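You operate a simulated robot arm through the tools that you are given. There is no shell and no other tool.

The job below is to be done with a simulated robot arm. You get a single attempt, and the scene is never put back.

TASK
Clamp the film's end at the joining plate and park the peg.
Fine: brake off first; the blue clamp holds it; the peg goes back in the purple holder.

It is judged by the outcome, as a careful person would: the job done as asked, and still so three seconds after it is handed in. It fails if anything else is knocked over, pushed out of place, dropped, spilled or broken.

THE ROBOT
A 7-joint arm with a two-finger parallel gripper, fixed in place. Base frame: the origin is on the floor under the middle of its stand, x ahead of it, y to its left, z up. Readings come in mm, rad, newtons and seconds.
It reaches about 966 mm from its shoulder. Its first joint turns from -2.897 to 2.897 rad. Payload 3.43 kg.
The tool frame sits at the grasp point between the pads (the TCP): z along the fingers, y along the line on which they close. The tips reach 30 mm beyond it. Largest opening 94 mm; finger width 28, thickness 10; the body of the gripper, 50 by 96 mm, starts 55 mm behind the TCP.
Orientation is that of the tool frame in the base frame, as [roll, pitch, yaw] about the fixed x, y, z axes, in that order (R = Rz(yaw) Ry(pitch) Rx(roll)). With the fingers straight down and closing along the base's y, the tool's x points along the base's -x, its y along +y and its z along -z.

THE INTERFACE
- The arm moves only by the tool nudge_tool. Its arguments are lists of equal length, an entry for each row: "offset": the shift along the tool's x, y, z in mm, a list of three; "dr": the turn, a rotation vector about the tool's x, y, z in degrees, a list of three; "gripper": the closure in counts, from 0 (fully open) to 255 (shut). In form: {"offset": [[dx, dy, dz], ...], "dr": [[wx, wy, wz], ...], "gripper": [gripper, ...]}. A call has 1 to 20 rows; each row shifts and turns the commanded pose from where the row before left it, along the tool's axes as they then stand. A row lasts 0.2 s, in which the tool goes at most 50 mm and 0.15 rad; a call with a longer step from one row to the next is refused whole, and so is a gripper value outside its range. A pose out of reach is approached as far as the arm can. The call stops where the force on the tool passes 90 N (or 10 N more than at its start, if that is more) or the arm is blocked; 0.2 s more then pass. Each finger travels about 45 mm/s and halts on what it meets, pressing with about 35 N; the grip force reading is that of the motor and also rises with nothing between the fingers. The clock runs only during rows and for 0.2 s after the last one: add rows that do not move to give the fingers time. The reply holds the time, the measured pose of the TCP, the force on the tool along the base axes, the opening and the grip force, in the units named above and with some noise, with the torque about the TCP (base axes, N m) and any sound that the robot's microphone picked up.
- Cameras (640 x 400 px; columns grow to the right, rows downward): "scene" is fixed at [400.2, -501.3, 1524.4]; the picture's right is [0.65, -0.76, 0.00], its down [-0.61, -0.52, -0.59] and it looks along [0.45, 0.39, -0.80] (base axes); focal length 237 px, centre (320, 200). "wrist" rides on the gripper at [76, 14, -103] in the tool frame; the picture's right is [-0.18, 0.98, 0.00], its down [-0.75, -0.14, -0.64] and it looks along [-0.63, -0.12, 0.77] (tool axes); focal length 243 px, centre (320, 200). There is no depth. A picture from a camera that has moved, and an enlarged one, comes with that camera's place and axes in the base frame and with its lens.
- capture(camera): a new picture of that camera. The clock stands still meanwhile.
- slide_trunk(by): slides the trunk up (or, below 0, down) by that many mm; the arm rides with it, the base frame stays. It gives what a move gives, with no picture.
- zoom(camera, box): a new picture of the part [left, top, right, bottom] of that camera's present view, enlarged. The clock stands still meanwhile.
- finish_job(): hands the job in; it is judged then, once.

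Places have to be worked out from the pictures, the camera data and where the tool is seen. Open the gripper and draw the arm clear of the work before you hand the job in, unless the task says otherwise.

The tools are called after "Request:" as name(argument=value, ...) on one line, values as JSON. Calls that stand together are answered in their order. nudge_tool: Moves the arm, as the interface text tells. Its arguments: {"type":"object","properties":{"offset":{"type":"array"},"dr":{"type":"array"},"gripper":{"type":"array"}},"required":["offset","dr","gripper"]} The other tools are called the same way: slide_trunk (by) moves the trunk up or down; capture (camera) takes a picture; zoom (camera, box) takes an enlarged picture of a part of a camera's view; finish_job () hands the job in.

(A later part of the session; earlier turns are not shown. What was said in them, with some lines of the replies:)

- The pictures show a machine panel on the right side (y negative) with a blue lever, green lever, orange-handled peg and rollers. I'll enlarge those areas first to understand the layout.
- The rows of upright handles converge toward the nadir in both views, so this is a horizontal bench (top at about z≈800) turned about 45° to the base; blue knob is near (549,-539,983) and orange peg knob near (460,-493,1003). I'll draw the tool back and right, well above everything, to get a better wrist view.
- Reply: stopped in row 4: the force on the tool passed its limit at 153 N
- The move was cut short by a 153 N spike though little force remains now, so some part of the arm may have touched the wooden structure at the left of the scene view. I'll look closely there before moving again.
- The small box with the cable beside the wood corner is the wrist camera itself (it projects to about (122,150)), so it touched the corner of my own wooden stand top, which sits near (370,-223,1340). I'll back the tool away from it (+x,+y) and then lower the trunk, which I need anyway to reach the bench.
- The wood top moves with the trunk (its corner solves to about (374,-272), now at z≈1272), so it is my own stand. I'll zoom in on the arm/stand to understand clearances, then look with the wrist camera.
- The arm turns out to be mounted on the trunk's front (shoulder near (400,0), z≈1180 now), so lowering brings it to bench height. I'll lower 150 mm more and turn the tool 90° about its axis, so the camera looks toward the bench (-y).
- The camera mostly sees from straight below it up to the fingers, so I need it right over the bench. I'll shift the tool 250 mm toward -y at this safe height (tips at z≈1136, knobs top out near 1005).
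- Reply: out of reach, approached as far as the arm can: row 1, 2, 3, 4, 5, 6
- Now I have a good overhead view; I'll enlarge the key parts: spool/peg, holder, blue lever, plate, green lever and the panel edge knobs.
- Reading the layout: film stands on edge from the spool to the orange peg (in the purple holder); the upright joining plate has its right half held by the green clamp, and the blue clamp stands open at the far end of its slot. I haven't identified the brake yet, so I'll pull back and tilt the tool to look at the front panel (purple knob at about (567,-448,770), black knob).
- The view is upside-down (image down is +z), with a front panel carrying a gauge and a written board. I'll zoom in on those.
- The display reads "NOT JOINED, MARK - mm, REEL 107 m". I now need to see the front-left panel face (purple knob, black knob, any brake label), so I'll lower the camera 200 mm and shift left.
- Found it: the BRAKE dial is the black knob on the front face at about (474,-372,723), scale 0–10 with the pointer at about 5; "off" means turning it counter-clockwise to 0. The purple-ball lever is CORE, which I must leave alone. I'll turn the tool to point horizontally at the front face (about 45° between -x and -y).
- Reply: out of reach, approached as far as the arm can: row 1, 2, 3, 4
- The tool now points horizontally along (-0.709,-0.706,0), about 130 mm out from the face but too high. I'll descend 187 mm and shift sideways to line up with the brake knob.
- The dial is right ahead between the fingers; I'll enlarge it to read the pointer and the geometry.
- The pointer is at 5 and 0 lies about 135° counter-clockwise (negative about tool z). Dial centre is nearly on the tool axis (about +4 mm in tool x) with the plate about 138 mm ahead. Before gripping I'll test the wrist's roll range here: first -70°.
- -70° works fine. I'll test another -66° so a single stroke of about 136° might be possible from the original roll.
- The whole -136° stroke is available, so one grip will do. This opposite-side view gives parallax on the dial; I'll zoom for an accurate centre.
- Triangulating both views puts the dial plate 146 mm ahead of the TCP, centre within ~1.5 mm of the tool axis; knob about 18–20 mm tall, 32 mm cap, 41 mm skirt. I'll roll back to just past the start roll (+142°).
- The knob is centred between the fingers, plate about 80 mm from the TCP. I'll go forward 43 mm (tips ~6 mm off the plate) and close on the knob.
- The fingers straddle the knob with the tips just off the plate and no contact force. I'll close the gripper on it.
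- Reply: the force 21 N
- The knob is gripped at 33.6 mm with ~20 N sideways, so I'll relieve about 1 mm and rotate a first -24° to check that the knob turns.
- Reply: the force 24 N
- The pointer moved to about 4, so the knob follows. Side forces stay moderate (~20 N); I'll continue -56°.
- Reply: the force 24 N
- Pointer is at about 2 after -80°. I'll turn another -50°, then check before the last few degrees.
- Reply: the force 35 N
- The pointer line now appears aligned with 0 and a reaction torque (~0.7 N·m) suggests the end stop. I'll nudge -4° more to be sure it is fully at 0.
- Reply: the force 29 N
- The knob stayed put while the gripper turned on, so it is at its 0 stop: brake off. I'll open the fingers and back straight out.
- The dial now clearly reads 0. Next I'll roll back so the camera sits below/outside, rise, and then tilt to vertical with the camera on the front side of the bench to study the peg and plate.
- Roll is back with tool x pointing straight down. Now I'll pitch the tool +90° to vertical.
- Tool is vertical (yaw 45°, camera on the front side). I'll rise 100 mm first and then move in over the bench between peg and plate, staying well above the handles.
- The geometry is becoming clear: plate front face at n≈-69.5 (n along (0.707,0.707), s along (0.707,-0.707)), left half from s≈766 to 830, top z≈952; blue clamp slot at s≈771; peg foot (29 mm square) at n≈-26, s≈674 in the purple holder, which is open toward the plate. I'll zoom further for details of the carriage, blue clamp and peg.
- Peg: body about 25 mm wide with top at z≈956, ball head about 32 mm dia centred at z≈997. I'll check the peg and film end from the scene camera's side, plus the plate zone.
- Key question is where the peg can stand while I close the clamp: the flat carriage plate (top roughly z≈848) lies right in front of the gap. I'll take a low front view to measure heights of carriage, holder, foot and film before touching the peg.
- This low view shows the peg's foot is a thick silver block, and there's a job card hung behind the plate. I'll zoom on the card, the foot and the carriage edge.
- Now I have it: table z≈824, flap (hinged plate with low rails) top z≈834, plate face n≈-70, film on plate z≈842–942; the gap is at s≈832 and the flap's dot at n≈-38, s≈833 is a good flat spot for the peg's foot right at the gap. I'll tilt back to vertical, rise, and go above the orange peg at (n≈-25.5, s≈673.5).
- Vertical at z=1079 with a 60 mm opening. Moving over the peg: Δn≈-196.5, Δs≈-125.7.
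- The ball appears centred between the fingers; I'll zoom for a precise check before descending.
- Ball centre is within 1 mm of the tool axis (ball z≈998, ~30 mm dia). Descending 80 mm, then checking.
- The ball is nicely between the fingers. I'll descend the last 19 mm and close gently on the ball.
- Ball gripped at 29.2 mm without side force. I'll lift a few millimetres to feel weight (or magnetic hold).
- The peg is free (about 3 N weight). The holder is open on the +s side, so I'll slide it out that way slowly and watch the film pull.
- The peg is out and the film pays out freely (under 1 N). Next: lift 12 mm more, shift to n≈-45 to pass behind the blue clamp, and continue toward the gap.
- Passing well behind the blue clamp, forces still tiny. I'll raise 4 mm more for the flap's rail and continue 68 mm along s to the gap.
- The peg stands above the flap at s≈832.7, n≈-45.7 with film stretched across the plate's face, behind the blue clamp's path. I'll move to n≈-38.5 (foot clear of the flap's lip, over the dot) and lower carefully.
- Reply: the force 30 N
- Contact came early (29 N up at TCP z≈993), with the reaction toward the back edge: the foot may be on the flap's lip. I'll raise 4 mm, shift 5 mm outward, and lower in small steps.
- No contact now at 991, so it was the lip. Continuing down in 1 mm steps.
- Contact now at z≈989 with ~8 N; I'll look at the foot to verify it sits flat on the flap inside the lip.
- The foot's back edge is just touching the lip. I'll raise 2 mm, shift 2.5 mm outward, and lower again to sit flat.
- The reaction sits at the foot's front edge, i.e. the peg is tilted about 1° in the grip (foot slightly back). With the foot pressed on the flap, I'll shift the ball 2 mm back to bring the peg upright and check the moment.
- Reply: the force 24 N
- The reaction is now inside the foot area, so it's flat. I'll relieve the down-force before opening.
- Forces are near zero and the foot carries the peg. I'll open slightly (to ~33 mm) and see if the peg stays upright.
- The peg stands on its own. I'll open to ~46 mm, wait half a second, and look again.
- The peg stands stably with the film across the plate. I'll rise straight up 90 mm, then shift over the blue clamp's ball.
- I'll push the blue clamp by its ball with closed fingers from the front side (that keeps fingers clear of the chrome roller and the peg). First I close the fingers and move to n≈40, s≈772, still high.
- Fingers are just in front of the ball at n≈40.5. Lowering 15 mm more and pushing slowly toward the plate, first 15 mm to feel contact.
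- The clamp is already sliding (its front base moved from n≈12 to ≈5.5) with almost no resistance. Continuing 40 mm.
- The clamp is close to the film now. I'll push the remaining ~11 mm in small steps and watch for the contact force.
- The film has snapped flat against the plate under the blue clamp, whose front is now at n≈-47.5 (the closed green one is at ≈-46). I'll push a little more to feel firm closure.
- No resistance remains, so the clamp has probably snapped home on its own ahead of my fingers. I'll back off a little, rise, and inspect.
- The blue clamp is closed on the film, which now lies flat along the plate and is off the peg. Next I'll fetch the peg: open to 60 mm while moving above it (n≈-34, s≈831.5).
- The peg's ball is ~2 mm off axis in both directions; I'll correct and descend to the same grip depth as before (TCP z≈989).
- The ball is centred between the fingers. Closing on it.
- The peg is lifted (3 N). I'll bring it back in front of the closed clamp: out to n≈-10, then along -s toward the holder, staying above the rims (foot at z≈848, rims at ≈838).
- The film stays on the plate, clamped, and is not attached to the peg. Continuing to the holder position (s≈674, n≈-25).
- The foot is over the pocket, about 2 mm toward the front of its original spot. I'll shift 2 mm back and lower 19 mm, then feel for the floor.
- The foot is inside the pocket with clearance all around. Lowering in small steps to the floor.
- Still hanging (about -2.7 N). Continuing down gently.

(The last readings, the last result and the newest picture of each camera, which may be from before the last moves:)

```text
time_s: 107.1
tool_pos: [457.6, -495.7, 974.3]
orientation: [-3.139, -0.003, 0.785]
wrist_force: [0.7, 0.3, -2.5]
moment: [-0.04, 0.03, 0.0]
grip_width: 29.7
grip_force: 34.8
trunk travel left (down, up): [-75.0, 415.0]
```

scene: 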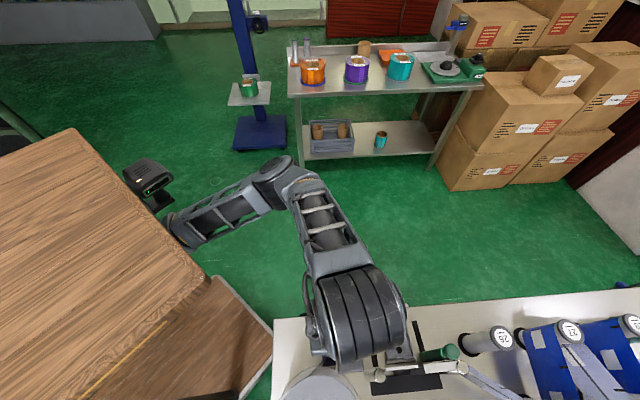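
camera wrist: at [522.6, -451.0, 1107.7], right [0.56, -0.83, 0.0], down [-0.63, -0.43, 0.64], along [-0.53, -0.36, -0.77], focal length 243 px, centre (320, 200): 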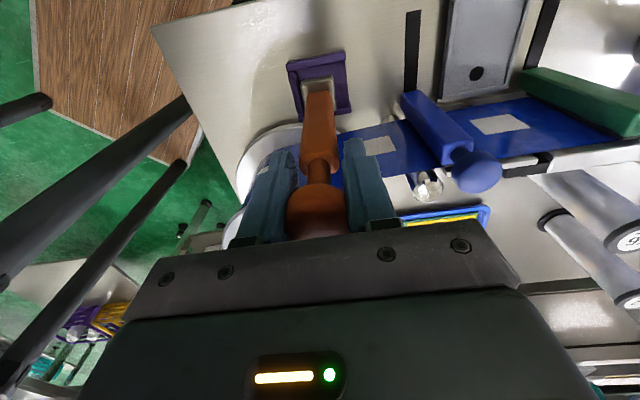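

No floor contact yet at TCP z≈974, so the peg may sit differently in the grip than I assumed. I'll look closely before going lower.

Request:
zoom(camera="wrist", box=[270, 50, 370, 130])

Request:
capture(camera="wrist")

Request:
zoom(camera="wrist", box=[240, 110, 400, 240])

Request:
zoom(camera="scene", box=[290, 310, 400, 400])

```text
5.00 times, centred on (320, 90) of wrist
camera zoom: at [520.7, -451.7, 1077.4], right [0.56, -0.83, 0.0], down [-0.63, -0.43, 0.64], along [-0.53, -0.36, -0.77], focal length 1213 px, centre (320, 750)
```

zoom: 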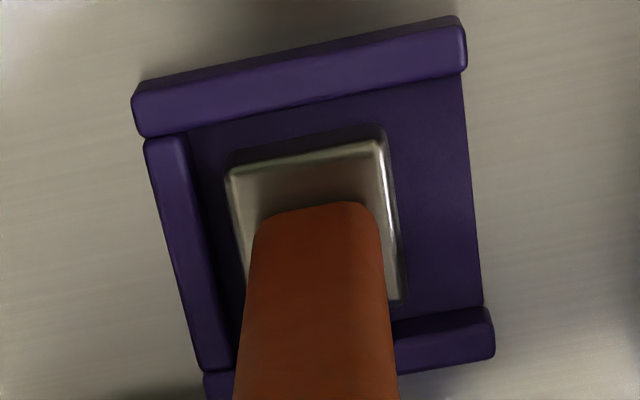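

```text
taken
camera wrist: at [520.7, -451.7, 1077.4], right [0.56, -0.83, 0.0], down [-0.63, -0.43, 0.64], along [-0.53, -0.36, -0.77], focal length 243 px, centre (320, 200)
```

wrist: 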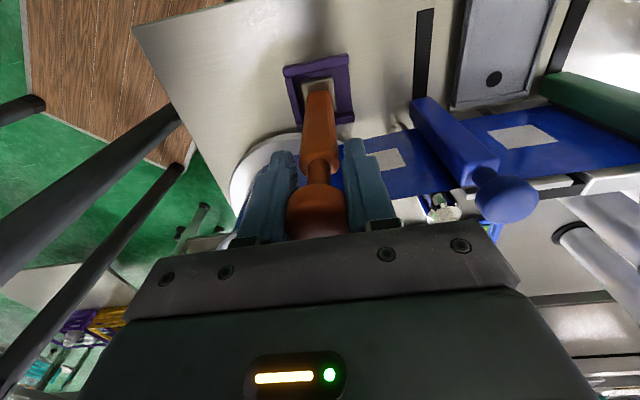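

```text
3.08 times, centred on (320, 175) of wrist
camera zoom: at [520.7, -451.7, 1077.4], right [0.56, -0.83, 0.0], down [-0.63, -0.43, 0.64], along [-0.53, -0.36, -0.77], focal length 746 px, centre (320, 277)
```

zoom: 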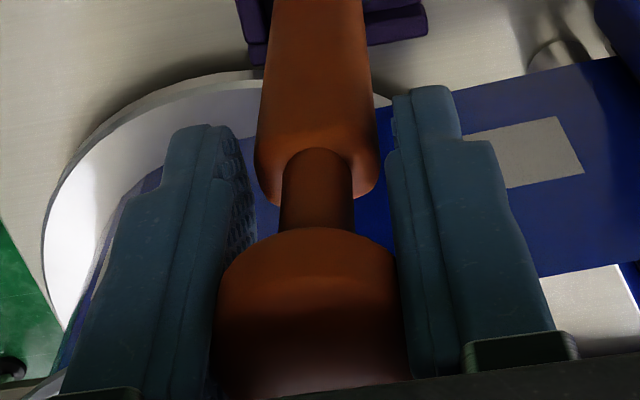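

```text
4.44 times, centred on (345, 355) of scene
camera zoom: at [400.2, -501.3, 1524.4], right [0.65, -0.76, 0.0], down [-0.61, -0.52, -0.59], along [0.45, 0.39, -0.8], focal length 1052 px, centre (209, -489)
```

zoom: 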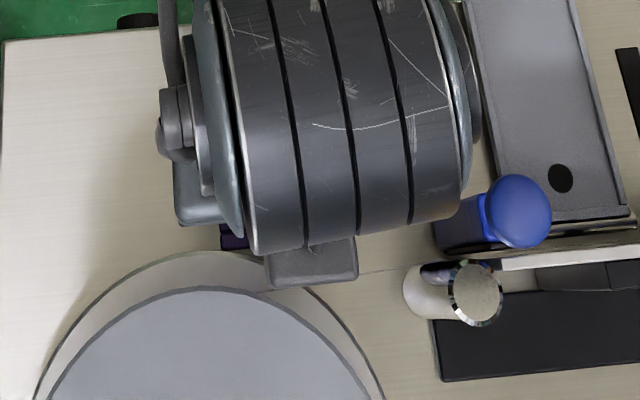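

Comparing views, the peg slid up ~11 mm in the fingers when it first touched the flap's lip, so the floor should be met near TCP z≈969. Continuing down in small steps.

Request:
nudge_tool(offset=[[0, 0, 0.8], [0, 0, 0.8], [0, 0, 0]], dr=[[0, 0, 0], [0, 0, 0], [0, 0, 0]], gripper=[255, 255, 255])

Request:
nudge_tool(offset=[[0, 0, 0.8], [0, 0, 0]], dr=[[0, 0, 0], [0, 0, 0]], gripper=[255, 255])

Request:
nudge_tool(offset=[[0, 0, 0.8], [0, 0, 0]], dr=[[0, 0, 0], [0, 0, 0]], gripper=[255, 255])

```text
time_s: 107.9
tool_pos: [457.5, -496.7, 973.8]
orientation: [-3.141, -0.002, 0.785]
wrist_force: [0.3, 2.9, 9.5]
moment: [0.35, 0.01, -0.03]
grip_width: 29.5
grip_force: 35.0
trunk travel left (down, up): [-75.0, 415.0]
```

```text
time_s: 108.5
tool_pos: [457.8, -495.5, 973.7]
orientation: [3.14, -0.001, 0.784]
wrist_force: [1.2, 1.2, 26.9]
moment: [0.35, -0.2, 0.01]
grip_width: 29.9
grip_force: 34.5
trunk travel left (down, up): [-75.0, 415.0]
```

```text
time_s: 109.1
tool_pos: [458.0, -495.9, 973.8]
orientation: [3.138, 0.0, 0.787]
wrist_force: [0.5, 0.8, 29.1]
moment: [0.07, 0.04, 0.0]
grip_width: 29.6
grip_force: 35.7
trunk travel left (down, up): [-75.0, 415.0]
```

The foot is on the holder floor (29 N up, moment near zero, so flat). Relieving the load and then opening slightly.

Request:
nudge_tool(offset=[[0, 0, -1.2], [0, 0, 0]], dr=[[0, 0, 0], [0, 0, 0]], gripper=[255, 255])

Request:
nudge_tool(offset=[[0, 0, -0.4], [0, 0, 0]], dr=[[0, 0, 0], [0, 0, 0]], gripper=[255, 255])

```text
time_s: 109.7
tool_pos: [457.2, -494.4, 973.0]
orientation: [-3.141, -0.001, 0.785]
wrist_force: [2.5, -1.8, 20.7]
moment: [-0.26, -0.04, 0.04]
grip_width: 29.7
grip_force: 35.2
trunk travel left (down, up): [-75.0, 415.0]
```

```text
time_s: 110.3
tool_pos: [458.2, -495.5, 973.1]
orientation: [-3.14, -0.001, 0.787]
wrist_force: [0.6, -0.7, 11.3]
moment: [-0.23, 0.03, -0.02]
grip_width: 30.0
grip_force: 34.8
trunk travel left (down, up): [-75.0, 415.0]
```

Request:
nudge_tool(offset=[[0, 0, -0.5], [0, 0, 0]], dr=[[0, 0, 0], [0, 0, 0]], gripper=[255, 255])

```text
time_s: 110.9
tool_pos: [457.0, -495.3, 973.4]
orientation: [-3.139, -0.003, 0.786]
wrist_force: [0.5, -0.6, 1.1]
moment: [-0.08, -0.08, 0.02]
grip_width: 29.6
grip_force: 35.0
trunk travel left (down, up): [-75.0, 415.0]
```

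Load is essentially zero now. Opening to ~33 mm and checking that the peg stays upright in its holder.

Request:
nudge_tool(offset=[[0, 0, 0], [0, 0, 0], [0, 0, 0]], dr=[[0, 0, 0], [0, 0, 0], [0, 0, 0]], gripper=[166, 166, 166])

Request:
nudge_tool(offset=[[0, 0, 0], [0, 0, 0], [0, 0, 0], [0, 0, 0]], dr=[[0, 0, 0], [0, 0, 0], [0, 0, 0], [0, 0, 0]], gripper=[130, 110, 110, 110])

Request:
capture(camera="wrist")

Request:
zoom(camera="wrist", box=[240, 40, 400, 240])

```text
time_s: 111.7
tool_pos: [457.4, -494.9, 973.1]
orientation: [-3.141, -0.002, 0.785]
wrist_force: [-0.7, -0.1, 0.3]
moment: [-0.02, -0.01, 0.0]
grip_width: 32.6
grip_force: 0.1
trunk travel left (down, up): [-75.0, 415.0]
```

```text
time_s: 112.7
tool_pos: [457.2, -495.4, 973.9]
orientation: [-3.142, -0.003, 0.784]
wrist_force: [0.5, 0.1, 1.1]
moment: [-0.02, -0.02, 0.01]
grip_width: 53.6
grip_force: 0.0
trunk travel left (down, up): [-75.0, 415.0]
```

```text
taken
camera wrist: at [520.7, -451.4, 1076.5], right [0.56, -0.83, 0.0], down [-0.63, -0.43, 0.64], along [-0.53, -0.36, -0.77], focal length 243 px, centre (320, 200)
```

wrist: 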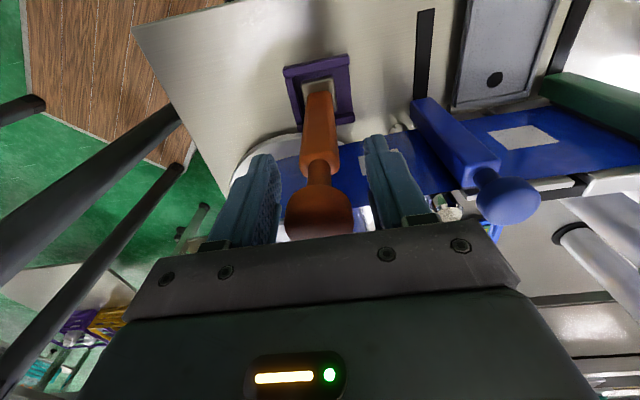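

```text
2.00 times, centred on (320, 140) of wrist
camera zoom: at [520.7, -451.4, 1076.5], right [0.56, -0.83, 0.0], down [-0.63, -0.43, 0.64], along [-0.53, -0.36, -0.77], focal length 485 px, centre (320, 320)
```

zoom: 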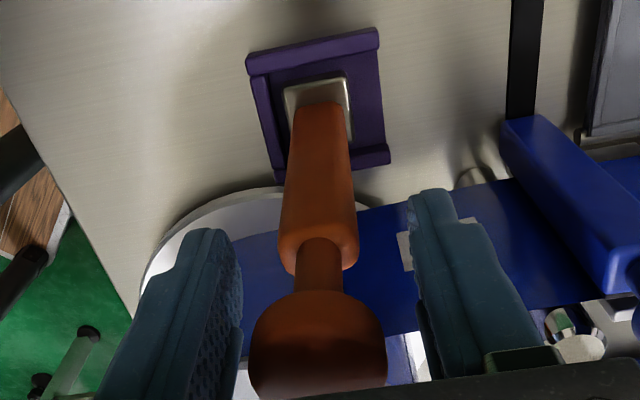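

The peg stands freely in the purple holder. I'll rise straight up and then inspect the clamp, film and peg from a clear distance.

Request:
nudge_tool(offset=[[0, 0, -10], [0, 0, -20], [0, 0, -25], [0, 0, -25], [0, 0, -25], [0, 0, 0]], dr=[[0, 0, 0], [0, 0, 0], [0, 0, 0], [0, 0, 0], [0, 0, 0], [0, 0, 0]], gripper=[110, 110, 110, 110, 110, 110])

Request:
nudge_tool(offset=[[35, 8, 0], [35, 8, 0], [35, 8, 0], [35, 8, 0], [30, 8, 0], [27, 8, 0], [0, 0, 0], [0, 0, 0]], dr=[[0, 0, 0], [0, 0, 0], [0, 0, 0], [0, 0, 0], [0, 0, 0], [0, 0, 0], [0, 0, 0], [0, 0, 0]], gripper=[60, 0, 0, 0, 0, 0, 0, 0])

Request:
capture(camera="scene")

Request:
zoom(camera="scene", box=[270, 300, 430, 400])

Request:
zoom(camera="scene", box=[350, 300, 490, 400])

```text
time_s: 114.1
tool_pos: [456.7, -495.6, 1078.8]
orientation: [3.141, -0.002, 0.786]
wrist_force: [0.7, 0.5, 0.4]
moment: [-0.04, 0.01, 0.01]
grip_width: 53.8
grip_force: 0.2
trunk travel left (down, up): [-75.0, 415.0]
```

```text
time_s: 115.9
tool_pos: [631.9, -389.2, 1080.1]
orientation: [3.141, -0.002, 0.785]
wrist_force: [0.1, 0.1, 0.5]
moment: [0.0, 0.0, -0.03]
grip_width: 94.0
grip_force: 0.0
trunk travel left (down, up): [-75.0, 415.0]
```

```text
taken
```

scene: 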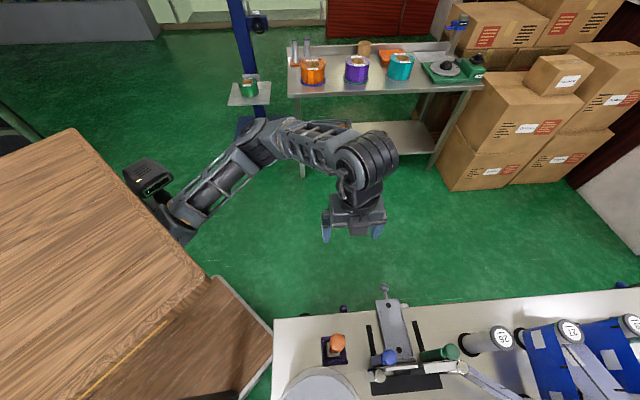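

```text
4.00 times, centred on (350, 350) of scene
camera zoom: at [400.2, -501.3, 1524.4], right [0.65, -0.76, 0.0], down [-0.61, -0.52, -0.59], along [0.45, 0.39, -0.8], focal length 947 px, centre (200, -400)
```

zoom: 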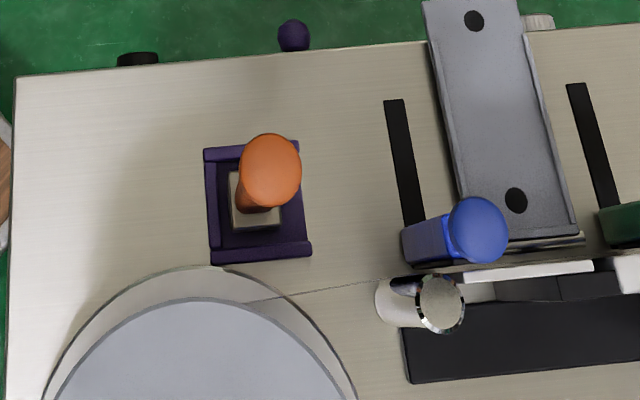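

```text
4.00 times, centred on (420, 350) of scene
camera zoom: at [400.2, -501.3, 1524.4], right [0.65, -0.76, 0.0], down [-0.61, -0.52, -0.59], along [0.45, 0.39, -0.8], focal length 947 px, centre (-80, -400)
```

zoom: 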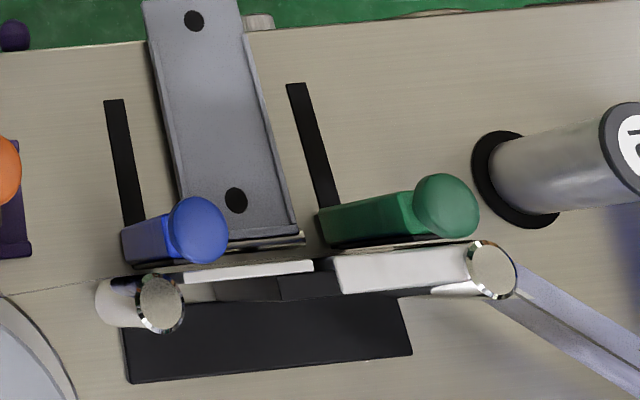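

Blue clamp is in line with the green one, film runs reel → roller → plate, and the peg stands in the purple holder. I'll take the low front view again to verify the film under the clamp and the display.

Request:
nudge_tool(offset=[[0, 26, 0], [0, 26, 0], [0, 26, 0], [0, 0, 40], [0, 0, 40], [0, 0, 0], [0, 0, 0], [0, 0, 0], [0, 0, 0], [0, 0, 0], [0, 0, 0], [0, 0, 0]], dr=[[0, 0, 0], [0, 0, 0], [0, 0, 0], [0, 0, 0], [0, 0, 0], [0, -7, 0], [0, -7, 0], [0, -7, 0], [0, -7, 0], [0, -7, 0], [0, -7, 0], [0, 0, 0]], gripper=[0, 0, 0, 0, 0, 0, 0, 0, 0, 0, 0, 0])

Request:
capture(camera="wrist")

Request:
zoom(camera="wrist", box=[280, 80, 420, 190])

Request:
zoom(camera="wrist", box=[190, 80, 310, 200])

```text
time_s: 118.5
tool_pos: [684.3, -445.3, 998.2]
orientation: [3.14, 0.733, 0.786]
wrist_force: [0.4, -0.2, 0.2]
moment: [-0.01, -0.01, -0.02]
grip_width: 94.1
grip_force: 0.1
trunk travel left (down, up): [-75.0, 415.0]
```

```text
taken
camera wrist: at [784.2, -366.5, 1023.3], right [0.6, -0.79, 0.12], down [-0.19, 0.01, 0.98], along [-0.78, -0.61, -0.15], focal length 243 px, centre (320, 200)
```

wrist: 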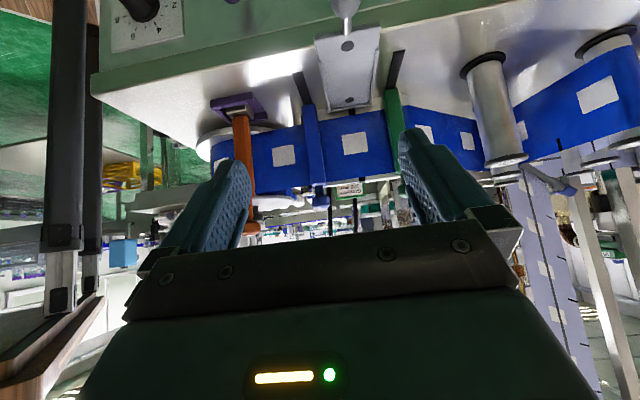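

```text
3.64 times, centred on (350, 135) of wrist
camera zoom: at [784.2, -366.5, 1023.3], right [0.6, -0.79, 0.12], down [-0.19, 0.01, 0.98], along [-0.78, -0.61, -0.15], focal length 882 px, centre (211, 436)
```

zoom: 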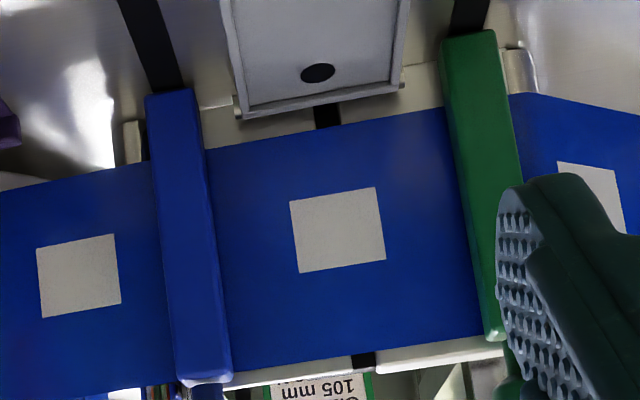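

```text
3.33 times, centred on (250, 140) of wrist
camera zoom: at [784.2, -366.5, 1023.3], right [0.6, -0.79, 0.12], down [-0.19, 0.01, 0.98], along [-0.78, -0.61, -0.15], focal length 809 px, centre (553, 400)
```

zoom: 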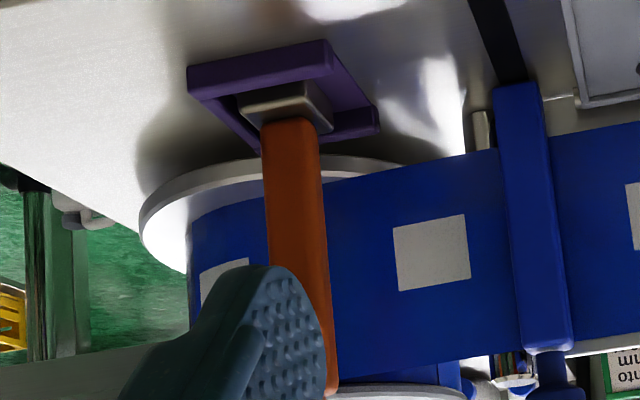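

The film lies flat and level on the plate under the closed blue clamp, its end butted at the gap so the two half-marks form one square, and the peg sits upright in the purple holder. Now I'll bring the tool vertical and draw the arm clear of the machine, then do a last check.

Request:
nudge_tool(offset=[[0, 0, 0], [0, 0, 0], [0, 0, 0], [0, 0, 0], [0, 0, 0], [0, 0, 0], [20, -30, -10], [20, -35, -10], [20, -35, -10], [20, -35, -10], [0, -35, 0], [0, -27, 0], [0, 0, 0], [0, 0, 0]], dr=[[0, 7, 0], [0, 7, 0], [0, 7, 0], [0, 7, 0], [0, 7, 0], [0, 7, 0], [0, 0, 0], [0, 0, 0], [0, 0, 0], [0, 0, 0], [0, 0, 0], [0, 0, 0], [0, 0, 0], [0, 0, 0]], gripper=[0, 0, 0, 0, 0, 0, 0, 0, 0, 0, 0, 0, 0, 0])

Request:
capture(camera="scene")

Request:
capture(camera="wrist")

Request:
zoom(camera="scene", box=[270, 290, 470, 400])

```text
time_s: 121.5
tool_pos: [602.6, -247.6, 1039.3]
orientation: [3.141, -0.002, 0.785]
wrist_force: [0.0, 0.7, 0.1]
moment: [0.02, 0.01, -0.02]
grip_width: 93.9
grip_force: 0.0
trunk travel left (down, up): [-75.0, 415.0]
```

```text
taken
```

scene: 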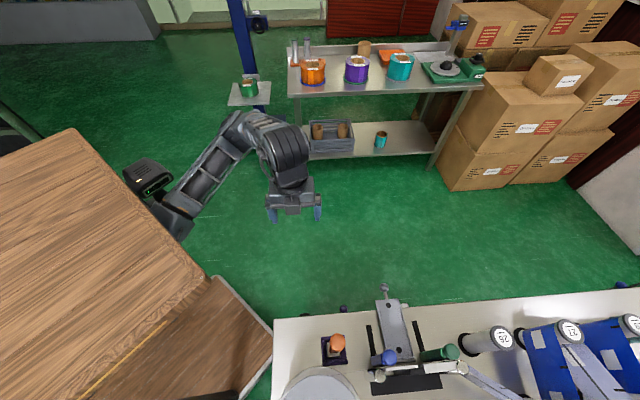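

```text
taken
camera wrist: at [666.5, -204.1, 1143.3], right [0.56, -0.83, 0.0], down [-0.63, -0.43, 0.64], along [-0.53, -0.36, -0.77], focal length 243 px, centre (320, 200)
```

wrist: 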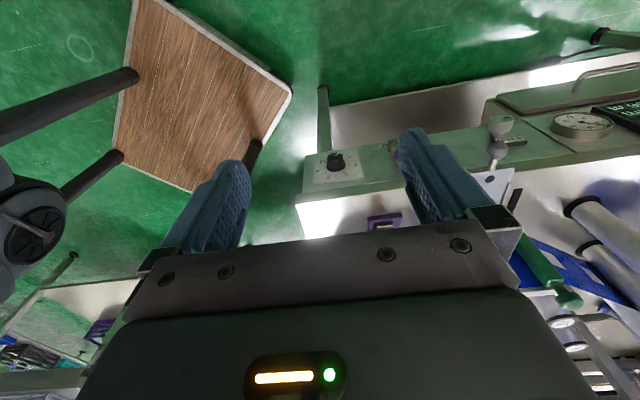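

```text
3.20 times, centred on (370, 345) of scene
camera zoom: at [400.2, -501.3, 1524.4], right [0.65, -0.76, 0.0], down [-0.61, -0.52, -0.59], along [0.45, 0.39, -0.8], focal length 758 px, centre (160, -264)
```

zoom: 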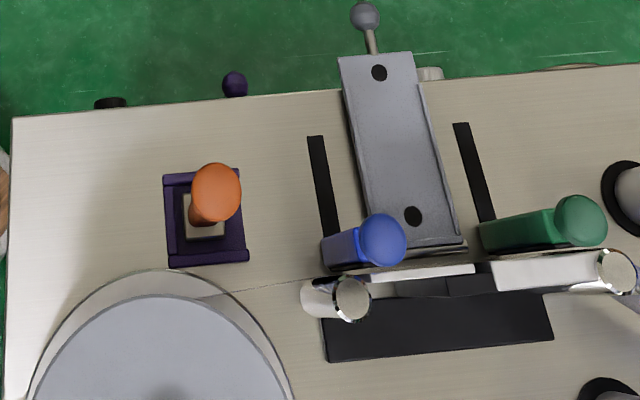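

Arm is clear, gripper open, and everything else is where it was. One last look at the brake dial.

Request:
zoom(camera="wrist", box=[295, 130, 395, 200])

Request:
zoom(camera="wrist", box=[540, 80, 640, 150])

```text
5.71 times, centred on (345, 165) of wrist
camera zoom: at [666.5, -204.1, 1143.3], right [0.56, -0.83, 0.0], down [-0.63, -0.43, 0.64], along [-0.53, -0.36, -0.77], focal length 1386 px, centre (177, 400)
```

zoom: 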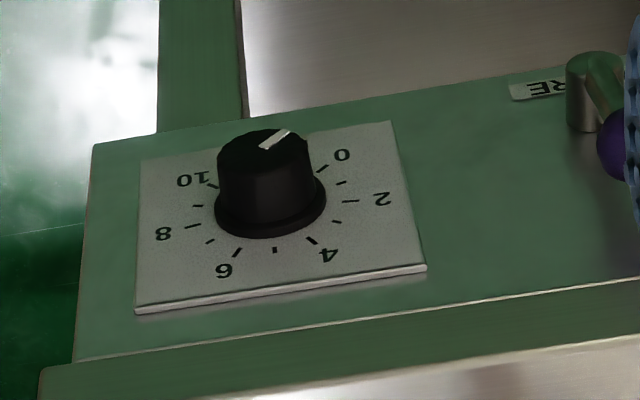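

```text
5.71 times, centred on (590, 115) of wrist
camera zoom: at [666.5, -204.1, 1143.3], right [0.56, -0.83, 0.0], down [-0.63, -0.43, 0.64], along [-0.53, -0.36, -0.77], focal length 1386 px, centre (-1223, 686)
```

zoom: 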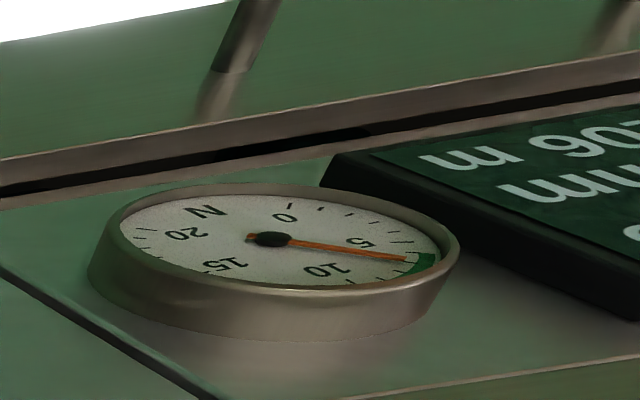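

The brake dial reads 0, the film is held by the closed blue clamp at the joining plate, the peg is parked in the purple holder, and the arm is clear with the gripper open. Handing the job in.

Request:
finish_job()

```text
The job is handed in.
```

The film's end is clamped at the joining plate under the blue clamp, and the peg is back upright in the purple holder. The job is handed in; I haven't seen the judge's result.

- **Brake:** I turned the BRAKE knob from about 5 down to its stop at 0 before touching the film, and left it off.
- **Film:** it lies flat and level across the plate with its end at the gap. Its half-mark lines up with the other film's to make one square.
- **Blue clamp:** it is closed to the same depth as the green one.
- **Peg:** it stood on the hinged flap in front of the plate while I closed the clamp. On the way down its foot caught the flap's lip (about 29 N) before I moved it clear. The flap looks undisturbed.
- **Contact with the robot's stand:** early on, the arm stopped on a 153 N contact. I took it to be the wrist camera touching the corner of the robot's own wooden stand; I backed off and saw no damage.

The arm is clear of the machine with the gripper open. I lowered the trunk by 250 mm to reach the bench and left it there.
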